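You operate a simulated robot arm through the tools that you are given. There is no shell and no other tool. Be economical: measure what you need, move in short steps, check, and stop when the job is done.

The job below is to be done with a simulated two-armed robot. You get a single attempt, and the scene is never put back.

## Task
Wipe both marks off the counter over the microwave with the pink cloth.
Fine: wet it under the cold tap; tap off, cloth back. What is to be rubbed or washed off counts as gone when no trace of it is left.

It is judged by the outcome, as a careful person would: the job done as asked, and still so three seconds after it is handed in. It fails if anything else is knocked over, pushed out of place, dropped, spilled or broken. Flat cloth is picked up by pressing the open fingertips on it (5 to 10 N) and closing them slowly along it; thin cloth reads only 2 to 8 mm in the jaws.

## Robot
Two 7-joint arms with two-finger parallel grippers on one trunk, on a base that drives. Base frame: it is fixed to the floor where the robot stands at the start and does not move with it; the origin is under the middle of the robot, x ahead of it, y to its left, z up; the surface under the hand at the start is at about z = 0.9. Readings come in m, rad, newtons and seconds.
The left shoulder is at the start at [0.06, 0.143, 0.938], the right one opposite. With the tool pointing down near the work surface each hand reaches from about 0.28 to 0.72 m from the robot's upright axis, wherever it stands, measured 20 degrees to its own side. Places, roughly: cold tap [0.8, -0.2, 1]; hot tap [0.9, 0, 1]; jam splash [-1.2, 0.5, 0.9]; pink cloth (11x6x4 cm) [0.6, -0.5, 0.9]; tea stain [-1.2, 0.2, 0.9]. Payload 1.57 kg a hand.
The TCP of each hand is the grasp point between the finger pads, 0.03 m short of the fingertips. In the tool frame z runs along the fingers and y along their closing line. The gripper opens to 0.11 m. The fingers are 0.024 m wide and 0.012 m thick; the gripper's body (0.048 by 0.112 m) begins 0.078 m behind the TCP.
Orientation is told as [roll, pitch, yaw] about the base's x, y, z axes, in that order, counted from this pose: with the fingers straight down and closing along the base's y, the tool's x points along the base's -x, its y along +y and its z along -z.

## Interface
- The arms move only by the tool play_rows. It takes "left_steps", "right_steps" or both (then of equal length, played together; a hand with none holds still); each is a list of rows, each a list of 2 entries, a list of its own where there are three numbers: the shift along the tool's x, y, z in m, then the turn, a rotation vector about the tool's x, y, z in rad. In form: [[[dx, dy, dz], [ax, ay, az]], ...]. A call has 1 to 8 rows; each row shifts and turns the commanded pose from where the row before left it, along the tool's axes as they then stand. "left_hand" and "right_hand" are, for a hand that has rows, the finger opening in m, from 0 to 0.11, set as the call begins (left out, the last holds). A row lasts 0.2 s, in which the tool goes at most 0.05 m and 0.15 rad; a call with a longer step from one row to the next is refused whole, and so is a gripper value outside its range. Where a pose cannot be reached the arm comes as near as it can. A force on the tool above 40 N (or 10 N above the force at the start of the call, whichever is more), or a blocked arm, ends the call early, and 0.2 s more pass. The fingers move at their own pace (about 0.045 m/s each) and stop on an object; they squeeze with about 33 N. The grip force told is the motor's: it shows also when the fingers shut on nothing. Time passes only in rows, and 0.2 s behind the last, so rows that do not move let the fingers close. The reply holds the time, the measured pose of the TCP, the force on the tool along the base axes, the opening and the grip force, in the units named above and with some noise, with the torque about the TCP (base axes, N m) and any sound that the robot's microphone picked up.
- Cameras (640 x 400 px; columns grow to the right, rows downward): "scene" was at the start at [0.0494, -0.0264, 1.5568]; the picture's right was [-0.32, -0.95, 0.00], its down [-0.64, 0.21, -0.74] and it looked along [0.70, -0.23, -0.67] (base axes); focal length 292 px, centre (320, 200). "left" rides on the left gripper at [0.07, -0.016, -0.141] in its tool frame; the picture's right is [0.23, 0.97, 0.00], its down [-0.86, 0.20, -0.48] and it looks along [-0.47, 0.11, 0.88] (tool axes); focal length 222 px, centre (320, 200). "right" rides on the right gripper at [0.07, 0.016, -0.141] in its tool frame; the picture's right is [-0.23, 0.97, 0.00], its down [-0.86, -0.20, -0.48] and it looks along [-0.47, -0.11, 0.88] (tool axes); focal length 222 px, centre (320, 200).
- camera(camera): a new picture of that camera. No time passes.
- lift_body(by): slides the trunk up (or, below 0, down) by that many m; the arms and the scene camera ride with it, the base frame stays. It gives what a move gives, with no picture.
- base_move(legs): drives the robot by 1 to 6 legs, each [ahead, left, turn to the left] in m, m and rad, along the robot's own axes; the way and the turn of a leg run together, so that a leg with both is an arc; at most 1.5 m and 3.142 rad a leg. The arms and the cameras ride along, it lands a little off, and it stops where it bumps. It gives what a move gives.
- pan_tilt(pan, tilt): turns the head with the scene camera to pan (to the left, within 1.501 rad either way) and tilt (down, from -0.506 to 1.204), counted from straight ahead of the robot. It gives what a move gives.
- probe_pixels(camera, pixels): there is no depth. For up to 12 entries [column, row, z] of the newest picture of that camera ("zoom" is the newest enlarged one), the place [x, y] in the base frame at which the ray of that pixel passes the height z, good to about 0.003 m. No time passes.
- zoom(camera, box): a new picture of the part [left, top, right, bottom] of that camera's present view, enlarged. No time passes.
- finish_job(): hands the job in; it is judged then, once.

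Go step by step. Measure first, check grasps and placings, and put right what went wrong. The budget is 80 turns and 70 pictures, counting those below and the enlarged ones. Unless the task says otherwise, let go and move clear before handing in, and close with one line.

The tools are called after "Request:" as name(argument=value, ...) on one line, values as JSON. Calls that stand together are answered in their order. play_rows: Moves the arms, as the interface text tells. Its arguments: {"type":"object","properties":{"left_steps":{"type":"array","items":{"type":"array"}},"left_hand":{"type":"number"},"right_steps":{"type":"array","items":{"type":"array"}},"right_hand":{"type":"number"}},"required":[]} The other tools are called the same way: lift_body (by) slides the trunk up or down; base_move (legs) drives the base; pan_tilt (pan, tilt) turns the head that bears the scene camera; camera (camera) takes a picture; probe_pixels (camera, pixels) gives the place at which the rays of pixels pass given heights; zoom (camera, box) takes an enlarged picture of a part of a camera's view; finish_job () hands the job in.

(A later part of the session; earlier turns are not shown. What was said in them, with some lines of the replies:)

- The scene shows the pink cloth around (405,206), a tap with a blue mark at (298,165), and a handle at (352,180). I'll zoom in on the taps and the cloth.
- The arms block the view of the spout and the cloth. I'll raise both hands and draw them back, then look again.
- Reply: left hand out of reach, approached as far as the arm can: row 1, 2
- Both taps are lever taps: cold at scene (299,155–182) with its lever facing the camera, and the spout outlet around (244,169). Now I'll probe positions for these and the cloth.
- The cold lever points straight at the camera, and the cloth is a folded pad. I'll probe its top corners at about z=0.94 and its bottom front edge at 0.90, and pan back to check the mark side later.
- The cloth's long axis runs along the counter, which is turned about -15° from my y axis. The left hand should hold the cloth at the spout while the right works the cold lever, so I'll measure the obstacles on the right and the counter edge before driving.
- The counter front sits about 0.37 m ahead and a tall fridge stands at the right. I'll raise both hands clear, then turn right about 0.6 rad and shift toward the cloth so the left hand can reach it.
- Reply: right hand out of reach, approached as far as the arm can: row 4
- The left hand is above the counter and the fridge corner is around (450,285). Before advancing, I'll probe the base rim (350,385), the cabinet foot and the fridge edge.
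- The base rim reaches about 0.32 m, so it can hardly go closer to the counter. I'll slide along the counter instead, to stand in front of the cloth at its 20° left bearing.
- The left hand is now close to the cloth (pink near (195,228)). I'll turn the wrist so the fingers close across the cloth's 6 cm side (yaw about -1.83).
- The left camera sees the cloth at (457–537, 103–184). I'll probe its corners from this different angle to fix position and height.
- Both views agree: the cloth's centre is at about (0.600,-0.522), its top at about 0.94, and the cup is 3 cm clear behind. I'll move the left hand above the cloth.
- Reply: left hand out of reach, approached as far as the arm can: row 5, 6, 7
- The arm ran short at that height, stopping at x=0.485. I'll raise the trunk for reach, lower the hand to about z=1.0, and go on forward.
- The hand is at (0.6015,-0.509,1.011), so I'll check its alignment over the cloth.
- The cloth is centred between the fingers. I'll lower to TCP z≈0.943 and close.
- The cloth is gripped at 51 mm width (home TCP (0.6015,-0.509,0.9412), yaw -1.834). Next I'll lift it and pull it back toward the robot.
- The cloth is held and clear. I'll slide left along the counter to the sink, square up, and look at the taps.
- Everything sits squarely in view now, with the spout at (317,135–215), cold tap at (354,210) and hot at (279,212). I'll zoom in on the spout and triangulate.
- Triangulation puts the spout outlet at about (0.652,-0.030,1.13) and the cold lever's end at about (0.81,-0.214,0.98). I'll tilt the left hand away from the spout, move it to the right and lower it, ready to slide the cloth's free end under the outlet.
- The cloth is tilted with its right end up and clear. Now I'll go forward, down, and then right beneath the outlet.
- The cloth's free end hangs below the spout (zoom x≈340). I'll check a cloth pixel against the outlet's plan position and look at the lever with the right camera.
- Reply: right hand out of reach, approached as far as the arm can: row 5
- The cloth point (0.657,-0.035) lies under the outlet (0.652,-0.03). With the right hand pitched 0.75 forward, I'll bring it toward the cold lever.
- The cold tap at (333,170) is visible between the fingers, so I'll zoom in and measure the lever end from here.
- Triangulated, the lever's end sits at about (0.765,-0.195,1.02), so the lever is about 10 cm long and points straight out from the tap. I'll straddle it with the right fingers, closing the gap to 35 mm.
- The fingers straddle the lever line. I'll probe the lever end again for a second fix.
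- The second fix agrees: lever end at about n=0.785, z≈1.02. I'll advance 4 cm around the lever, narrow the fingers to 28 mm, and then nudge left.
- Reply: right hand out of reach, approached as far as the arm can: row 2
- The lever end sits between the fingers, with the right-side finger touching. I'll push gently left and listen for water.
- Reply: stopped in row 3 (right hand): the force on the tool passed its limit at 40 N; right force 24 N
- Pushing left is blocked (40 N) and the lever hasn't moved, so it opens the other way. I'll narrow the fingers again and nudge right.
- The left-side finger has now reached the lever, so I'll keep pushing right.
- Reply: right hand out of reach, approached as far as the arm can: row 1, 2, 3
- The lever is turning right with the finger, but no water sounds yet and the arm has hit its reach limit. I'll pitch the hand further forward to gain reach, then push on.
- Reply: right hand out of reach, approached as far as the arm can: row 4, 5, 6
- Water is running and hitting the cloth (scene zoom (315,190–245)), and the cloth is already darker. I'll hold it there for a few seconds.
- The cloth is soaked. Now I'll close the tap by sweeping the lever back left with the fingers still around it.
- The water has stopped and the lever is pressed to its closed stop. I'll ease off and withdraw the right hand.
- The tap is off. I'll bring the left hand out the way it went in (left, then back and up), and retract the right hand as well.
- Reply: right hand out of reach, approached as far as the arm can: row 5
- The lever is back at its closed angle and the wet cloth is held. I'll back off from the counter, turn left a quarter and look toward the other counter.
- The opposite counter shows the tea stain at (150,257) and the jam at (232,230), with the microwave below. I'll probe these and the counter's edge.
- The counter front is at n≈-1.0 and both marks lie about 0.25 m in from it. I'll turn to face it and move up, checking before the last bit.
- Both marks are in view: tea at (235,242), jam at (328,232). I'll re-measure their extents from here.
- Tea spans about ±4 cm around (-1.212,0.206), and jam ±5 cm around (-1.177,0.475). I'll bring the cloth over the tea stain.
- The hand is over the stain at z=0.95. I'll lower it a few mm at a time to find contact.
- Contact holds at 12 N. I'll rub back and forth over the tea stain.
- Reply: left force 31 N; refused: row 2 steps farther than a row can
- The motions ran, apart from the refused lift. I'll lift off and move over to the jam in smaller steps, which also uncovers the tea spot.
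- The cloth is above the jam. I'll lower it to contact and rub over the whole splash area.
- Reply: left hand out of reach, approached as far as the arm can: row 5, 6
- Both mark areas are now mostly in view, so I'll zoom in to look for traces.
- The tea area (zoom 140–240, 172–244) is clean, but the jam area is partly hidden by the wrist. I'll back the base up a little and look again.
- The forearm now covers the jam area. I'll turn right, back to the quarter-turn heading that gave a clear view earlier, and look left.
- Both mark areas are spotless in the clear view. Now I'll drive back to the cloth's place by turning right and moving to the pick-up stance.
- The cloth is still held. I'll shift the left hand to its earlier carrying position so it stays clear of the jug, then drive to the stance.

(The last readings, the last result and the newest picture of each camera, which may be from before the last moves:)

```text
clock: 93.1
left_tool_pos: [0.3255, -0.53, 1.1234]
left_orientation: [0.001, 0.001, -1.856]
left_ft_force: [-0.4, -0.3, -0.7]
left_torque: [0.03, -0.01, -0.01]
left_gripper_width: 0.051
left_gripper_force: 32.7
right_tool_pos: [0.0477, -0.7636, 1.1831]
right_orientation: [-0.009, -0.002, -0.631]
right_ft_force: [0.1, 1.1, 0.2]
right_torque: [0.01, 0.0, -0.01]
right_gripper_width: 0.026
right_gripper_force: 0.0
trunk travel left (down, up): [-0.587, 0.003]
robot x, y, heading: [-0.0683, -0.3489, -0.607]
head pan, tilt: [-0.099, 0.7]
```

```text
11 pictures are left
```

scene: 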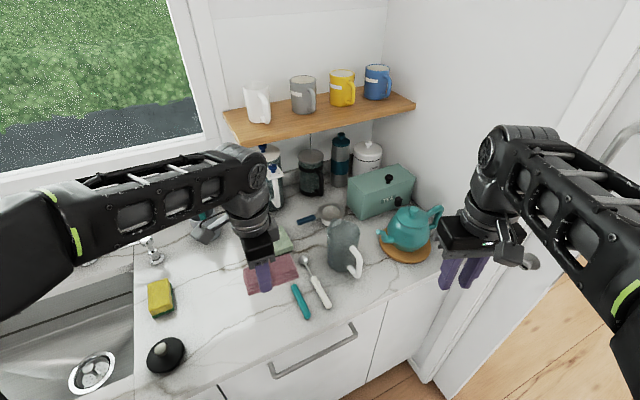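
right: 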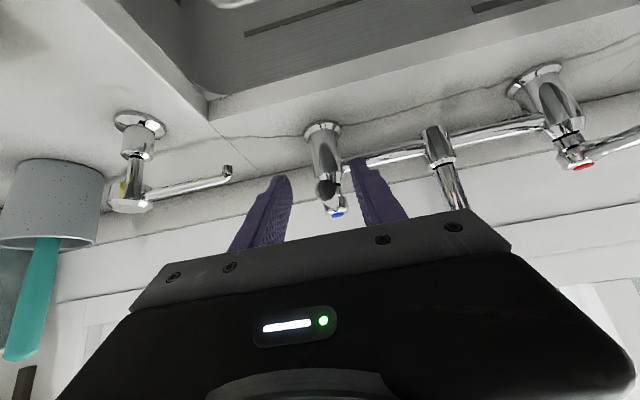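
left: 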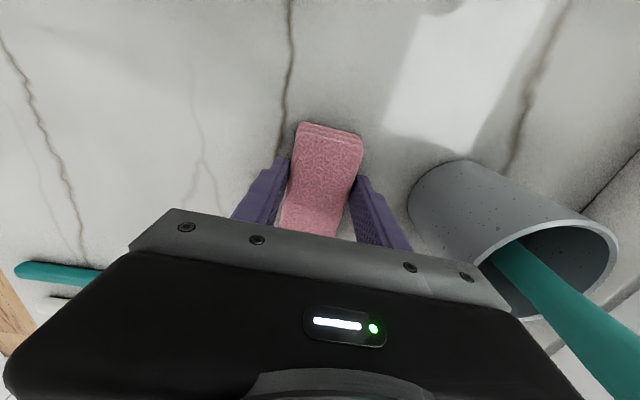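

The stance is good. I'll move the left hand left and lower, then forward toward the cloth's home.

Request:
play_rows(left_steps=[[[0.03, 0, 0], [0, 0, -0.022]], [[0.03, 0, 0.035], [0, 0, 0]], [[0.032, 0, 0.035], [0, 0, 0]], [[0, 0.042, 0.02], [0, 0, 0]], [[0, 0.044, 0.01], [0, 0, 0]], [[0, 0.044, 0], [0, 0, 0]], [[0, 0.044, 0], [0, 0, 0]], [[0, 0.044, 0], [0, 0, 0]]])

```text
clock: 94.9
left_tool_pos: [0.56, -0.4967, 1.0239]
left_orientation: [-0.003, 0.001, -1.836]
left_ft_force: [0.1, 0.0, -0.2]
left_torque: [0.06, 0.03, 0.01]
left_gripper_width: 0.0508
left_gripper_force: 32.9
right_tool_pos: [0.049, -0.7645, 1.1836]
right_orientation: [-0.008, 0.0, -0.629]
right_ft_force: [-0.4, -0.3, -0.4]
right_torque: [0.0, 0.03, -0.02]
right_gripper_width: 0.0259
right_gripper_force: 0.0
trunk travel left (down, up): [-0.587, 0.003]
robot x, y, heading: [-0.0705, -0.347, -0.603]
head pan, tilt: [-0.099, 0.7]
```

There are 4 cm left to go forward, then down onto the counter.

Request:
play_rows(left_steps=[[[-0.001, 0.0433, 0], [0, 0, 0]], [[0, 0, 0.035], [0, 0, 0]], [[0, 0, 0.03], [0, 0, 0]], [[0, 0, 0.014], [0, 0, 0]]])

Request:
camera(camera="left")

```text
clock: 95.9
left_tool_pos: [0.5997, -0.5094, 0.9443]
left_orientation: [0.0, 0.0, -1.834]
left_ft_force: [0.0, 0.4, -0.6]
left_torque: [-0.05, 0.01, 0.0]
left_gripper_width: 0.0509
left_gripper_force: 33.0
right_tool_pos: [0.0472, -0.7637, 1.1837]
right_orientation: [-0.007, -0.003, -0.632]
right_ft_force: [-0.3, -0.3, 0.2]
right_torque: [-0.01, 0.0, 0.02]
right_gripper_width: 0.0258
right_gripper_force: 0.1
trunk travel left (down, up): [-0.587, 0.003]
robot x, y, heading: [-0.0679, -0.348, -0.603]
head pan, tilt: [-0.099, 0.7]
```

```text
10 pictures are left
```

left: 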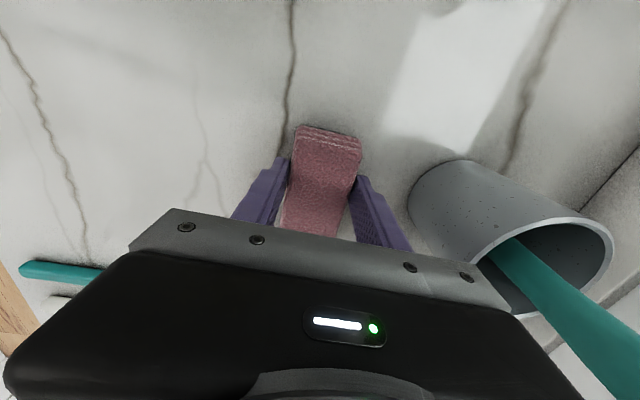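

The view matches the one at pick-up. I'll set down the last 3 mm, open to 90 mm, and lift away.

Request:
play_rows(left_steps=[[[0, 0.001, 0.003], [0, 0, 0]]])

Request:
play_rows(left_steps=[[[0, 0, 0], [0, 0, 0]], [[0, 0, 0], [0, 0, 0]], [[0, 0, 0], [0, 0, 0]], [[0, 0, 0], [0, 0, 0]]], left_hand=0.09)

Request:
play_rows(left_steps=[[[0, 0, -0.03], [0, 0, 0]], [[0, 0, -0.04], [0, 0, 0]], [[0, -0.03, -0.03], [0, 0, 0]], [[0, -0.04, -0.02], [0, 0, 0]], [[0, -0.04, -0.02], [0, 0, 0]], [[0, -0.04, -0.02], [0, 0, 0]], [[0, -0.04, -0.02], [0, 0, 0]]])

Request:
camera(camera="scene")

Request:
camera(camera="left")

```text
clock: 96.3
left_tool_pos: [0.602, -0.5091, 0.9411]
left_orientation: [0.0, 0.001, -1.834]
left_ft_force: [0.2, 0.4, -0.3]
left_torque: [0.0, 0.01, -0.03]
left_gripper_width: 0.0511
left_gripper_force: 33.2
right_tool_pos: [0.0468, -0.762, 1.183]
right_orientation: [-0.008, -0.002, -0.63]
right_ft_force: [0.2, -0.4, 0.3]
right_torque: [0.02, 0.0, 0.02]
right_gripper_width: 0.0261
right_gripper_force: 0.1
trunk travel left (down, up): [-0.587, 0.003]
robot x, y, heading: [-0.0673, -0.3461, -0.602]
head pan, tilt: [-0.099, 0.7]
```

```text
clock: 97.3
left_tool_pos: [0.6016, -0.5093, 0.9403]
left_orientation: [0.001, 0.001, -1.837]
left_ft_force: [-0.7, -0.3, 0.1]
left_torque: [0.0, -0.02, -0.01]
left_gripper_width: 0.09
left_gripper_force: 0.0
right_tool_pos: [0.0478, -0.7649, 1.1844]
right_orientation: [-0.008, -0.001, -0.631]
right_ft_force: [-0.6, -0.5, -0.3]
right_torque: [0.02, -0.01, 0.0]
right_gripper_width: 0.0258
right_gripper_force: 0.2
trunk travel left (down, up): [-0.587, 0.003]
robot x, y, heading: [-0.0663, -0.348, -0.606]
head pan, tilt: [-0.099, 0.7]
```

```text
clock: 98.9
left_tool_pos: [0.4173, -0.4585, 1.1217]
left_orientation: [0.001, 0.0, -1.837]
left_ft_force: [0.4, 0.9, 0.4]
left_torque: [0.01, -0.03, -0.01]
left_gripper_width: 0.09
left_gripper_force: 0.0
right_tool_pos: [0.0465, -0.7629, 1.1837]
right_orientation: [-0.008, -0.002, -0.63]
right_ft_force: [-0.4, -0.2, -0.4]
right_torque: [0.04, -0.05, 0.0]
right_gripper_width: 0.026
right_gripper_force: 0.1
trunk travel left (down, up): [-0.587, 0.003]
robot x, y, heading: [-0.0644, -0.3498, -0.606]
head pan, tilt: [-0.099, 0.7]
```

```text
9 pictures are left
```

scene: 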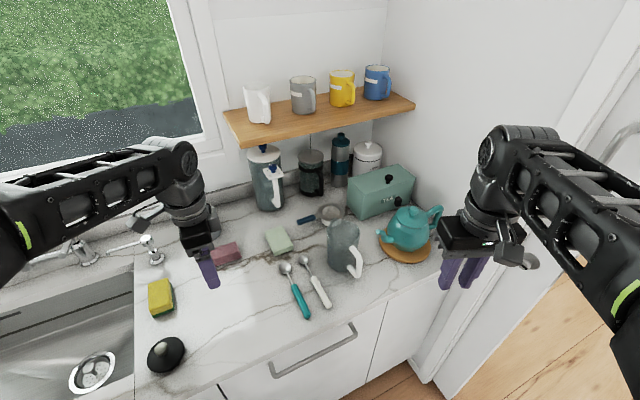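

```text
8 pictures are left
```

left: 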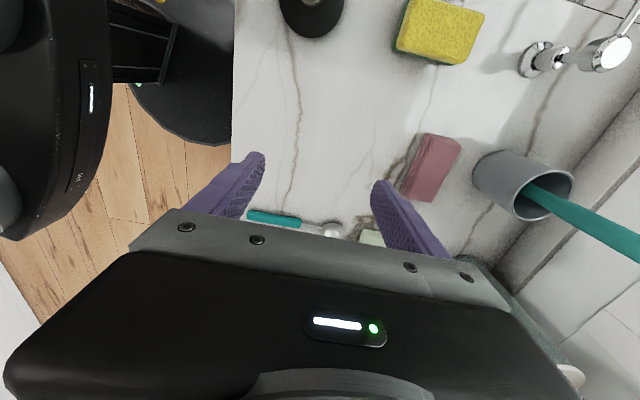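

The cloth is back in its place beside the cup and nothing is disturbed. One last check that the tap is off.

Request:
pan_tilt(pan=0.75, tilt=0.6)

Request:
camera(camera="scene")

```text
clock: 100.1
left_tool_pos: [0.4201, -0.4594, 1.1215]
left_orientation: [-0.001, -0.001, -1.837]
left_ft_force: [0.9, -0.4, -1.0]
left_torque: [0.01, 0.0, 0.01]
left_gripper_width: 0.0899
left_gripper_force: 0.0
right_tool_pos: [0.0479, -0.7635, 1.1838]
right_orientation: [-0.006, -0.001, -0.631]
right_ft_force: [-0.1, 0.2, 0.2]
right_torque: [0.0, -0.02, 0.02]
right_gripper_width: 0.026
right_gripper_force: 0.1
trunk travel left (down, up): [-0.587, 0.003]
robot x, y, heading: [-0.0681, -0.3448, -0.607]
head pan, tilt: [0.75, 0.6]
```

```text
7 pictures are left
```

scene: 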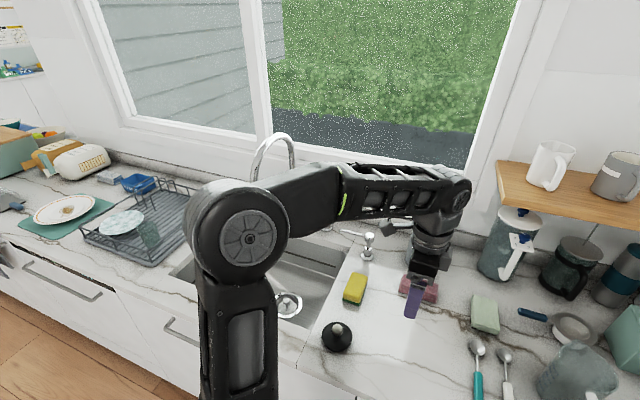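

The arm hides the tap in this view. The clear view at clock 45 showed no stream and the lever at its closed stop, and nothing has touched it since. I'm handing the job in.

Request:
finish_job()

```text
The job is handed in.
```

I wet the pink cloth under the cold tap and wiped off the tea stain and the jam splash, with no trace left in the final view. The cold tap is off, and the cloth is back where it was.
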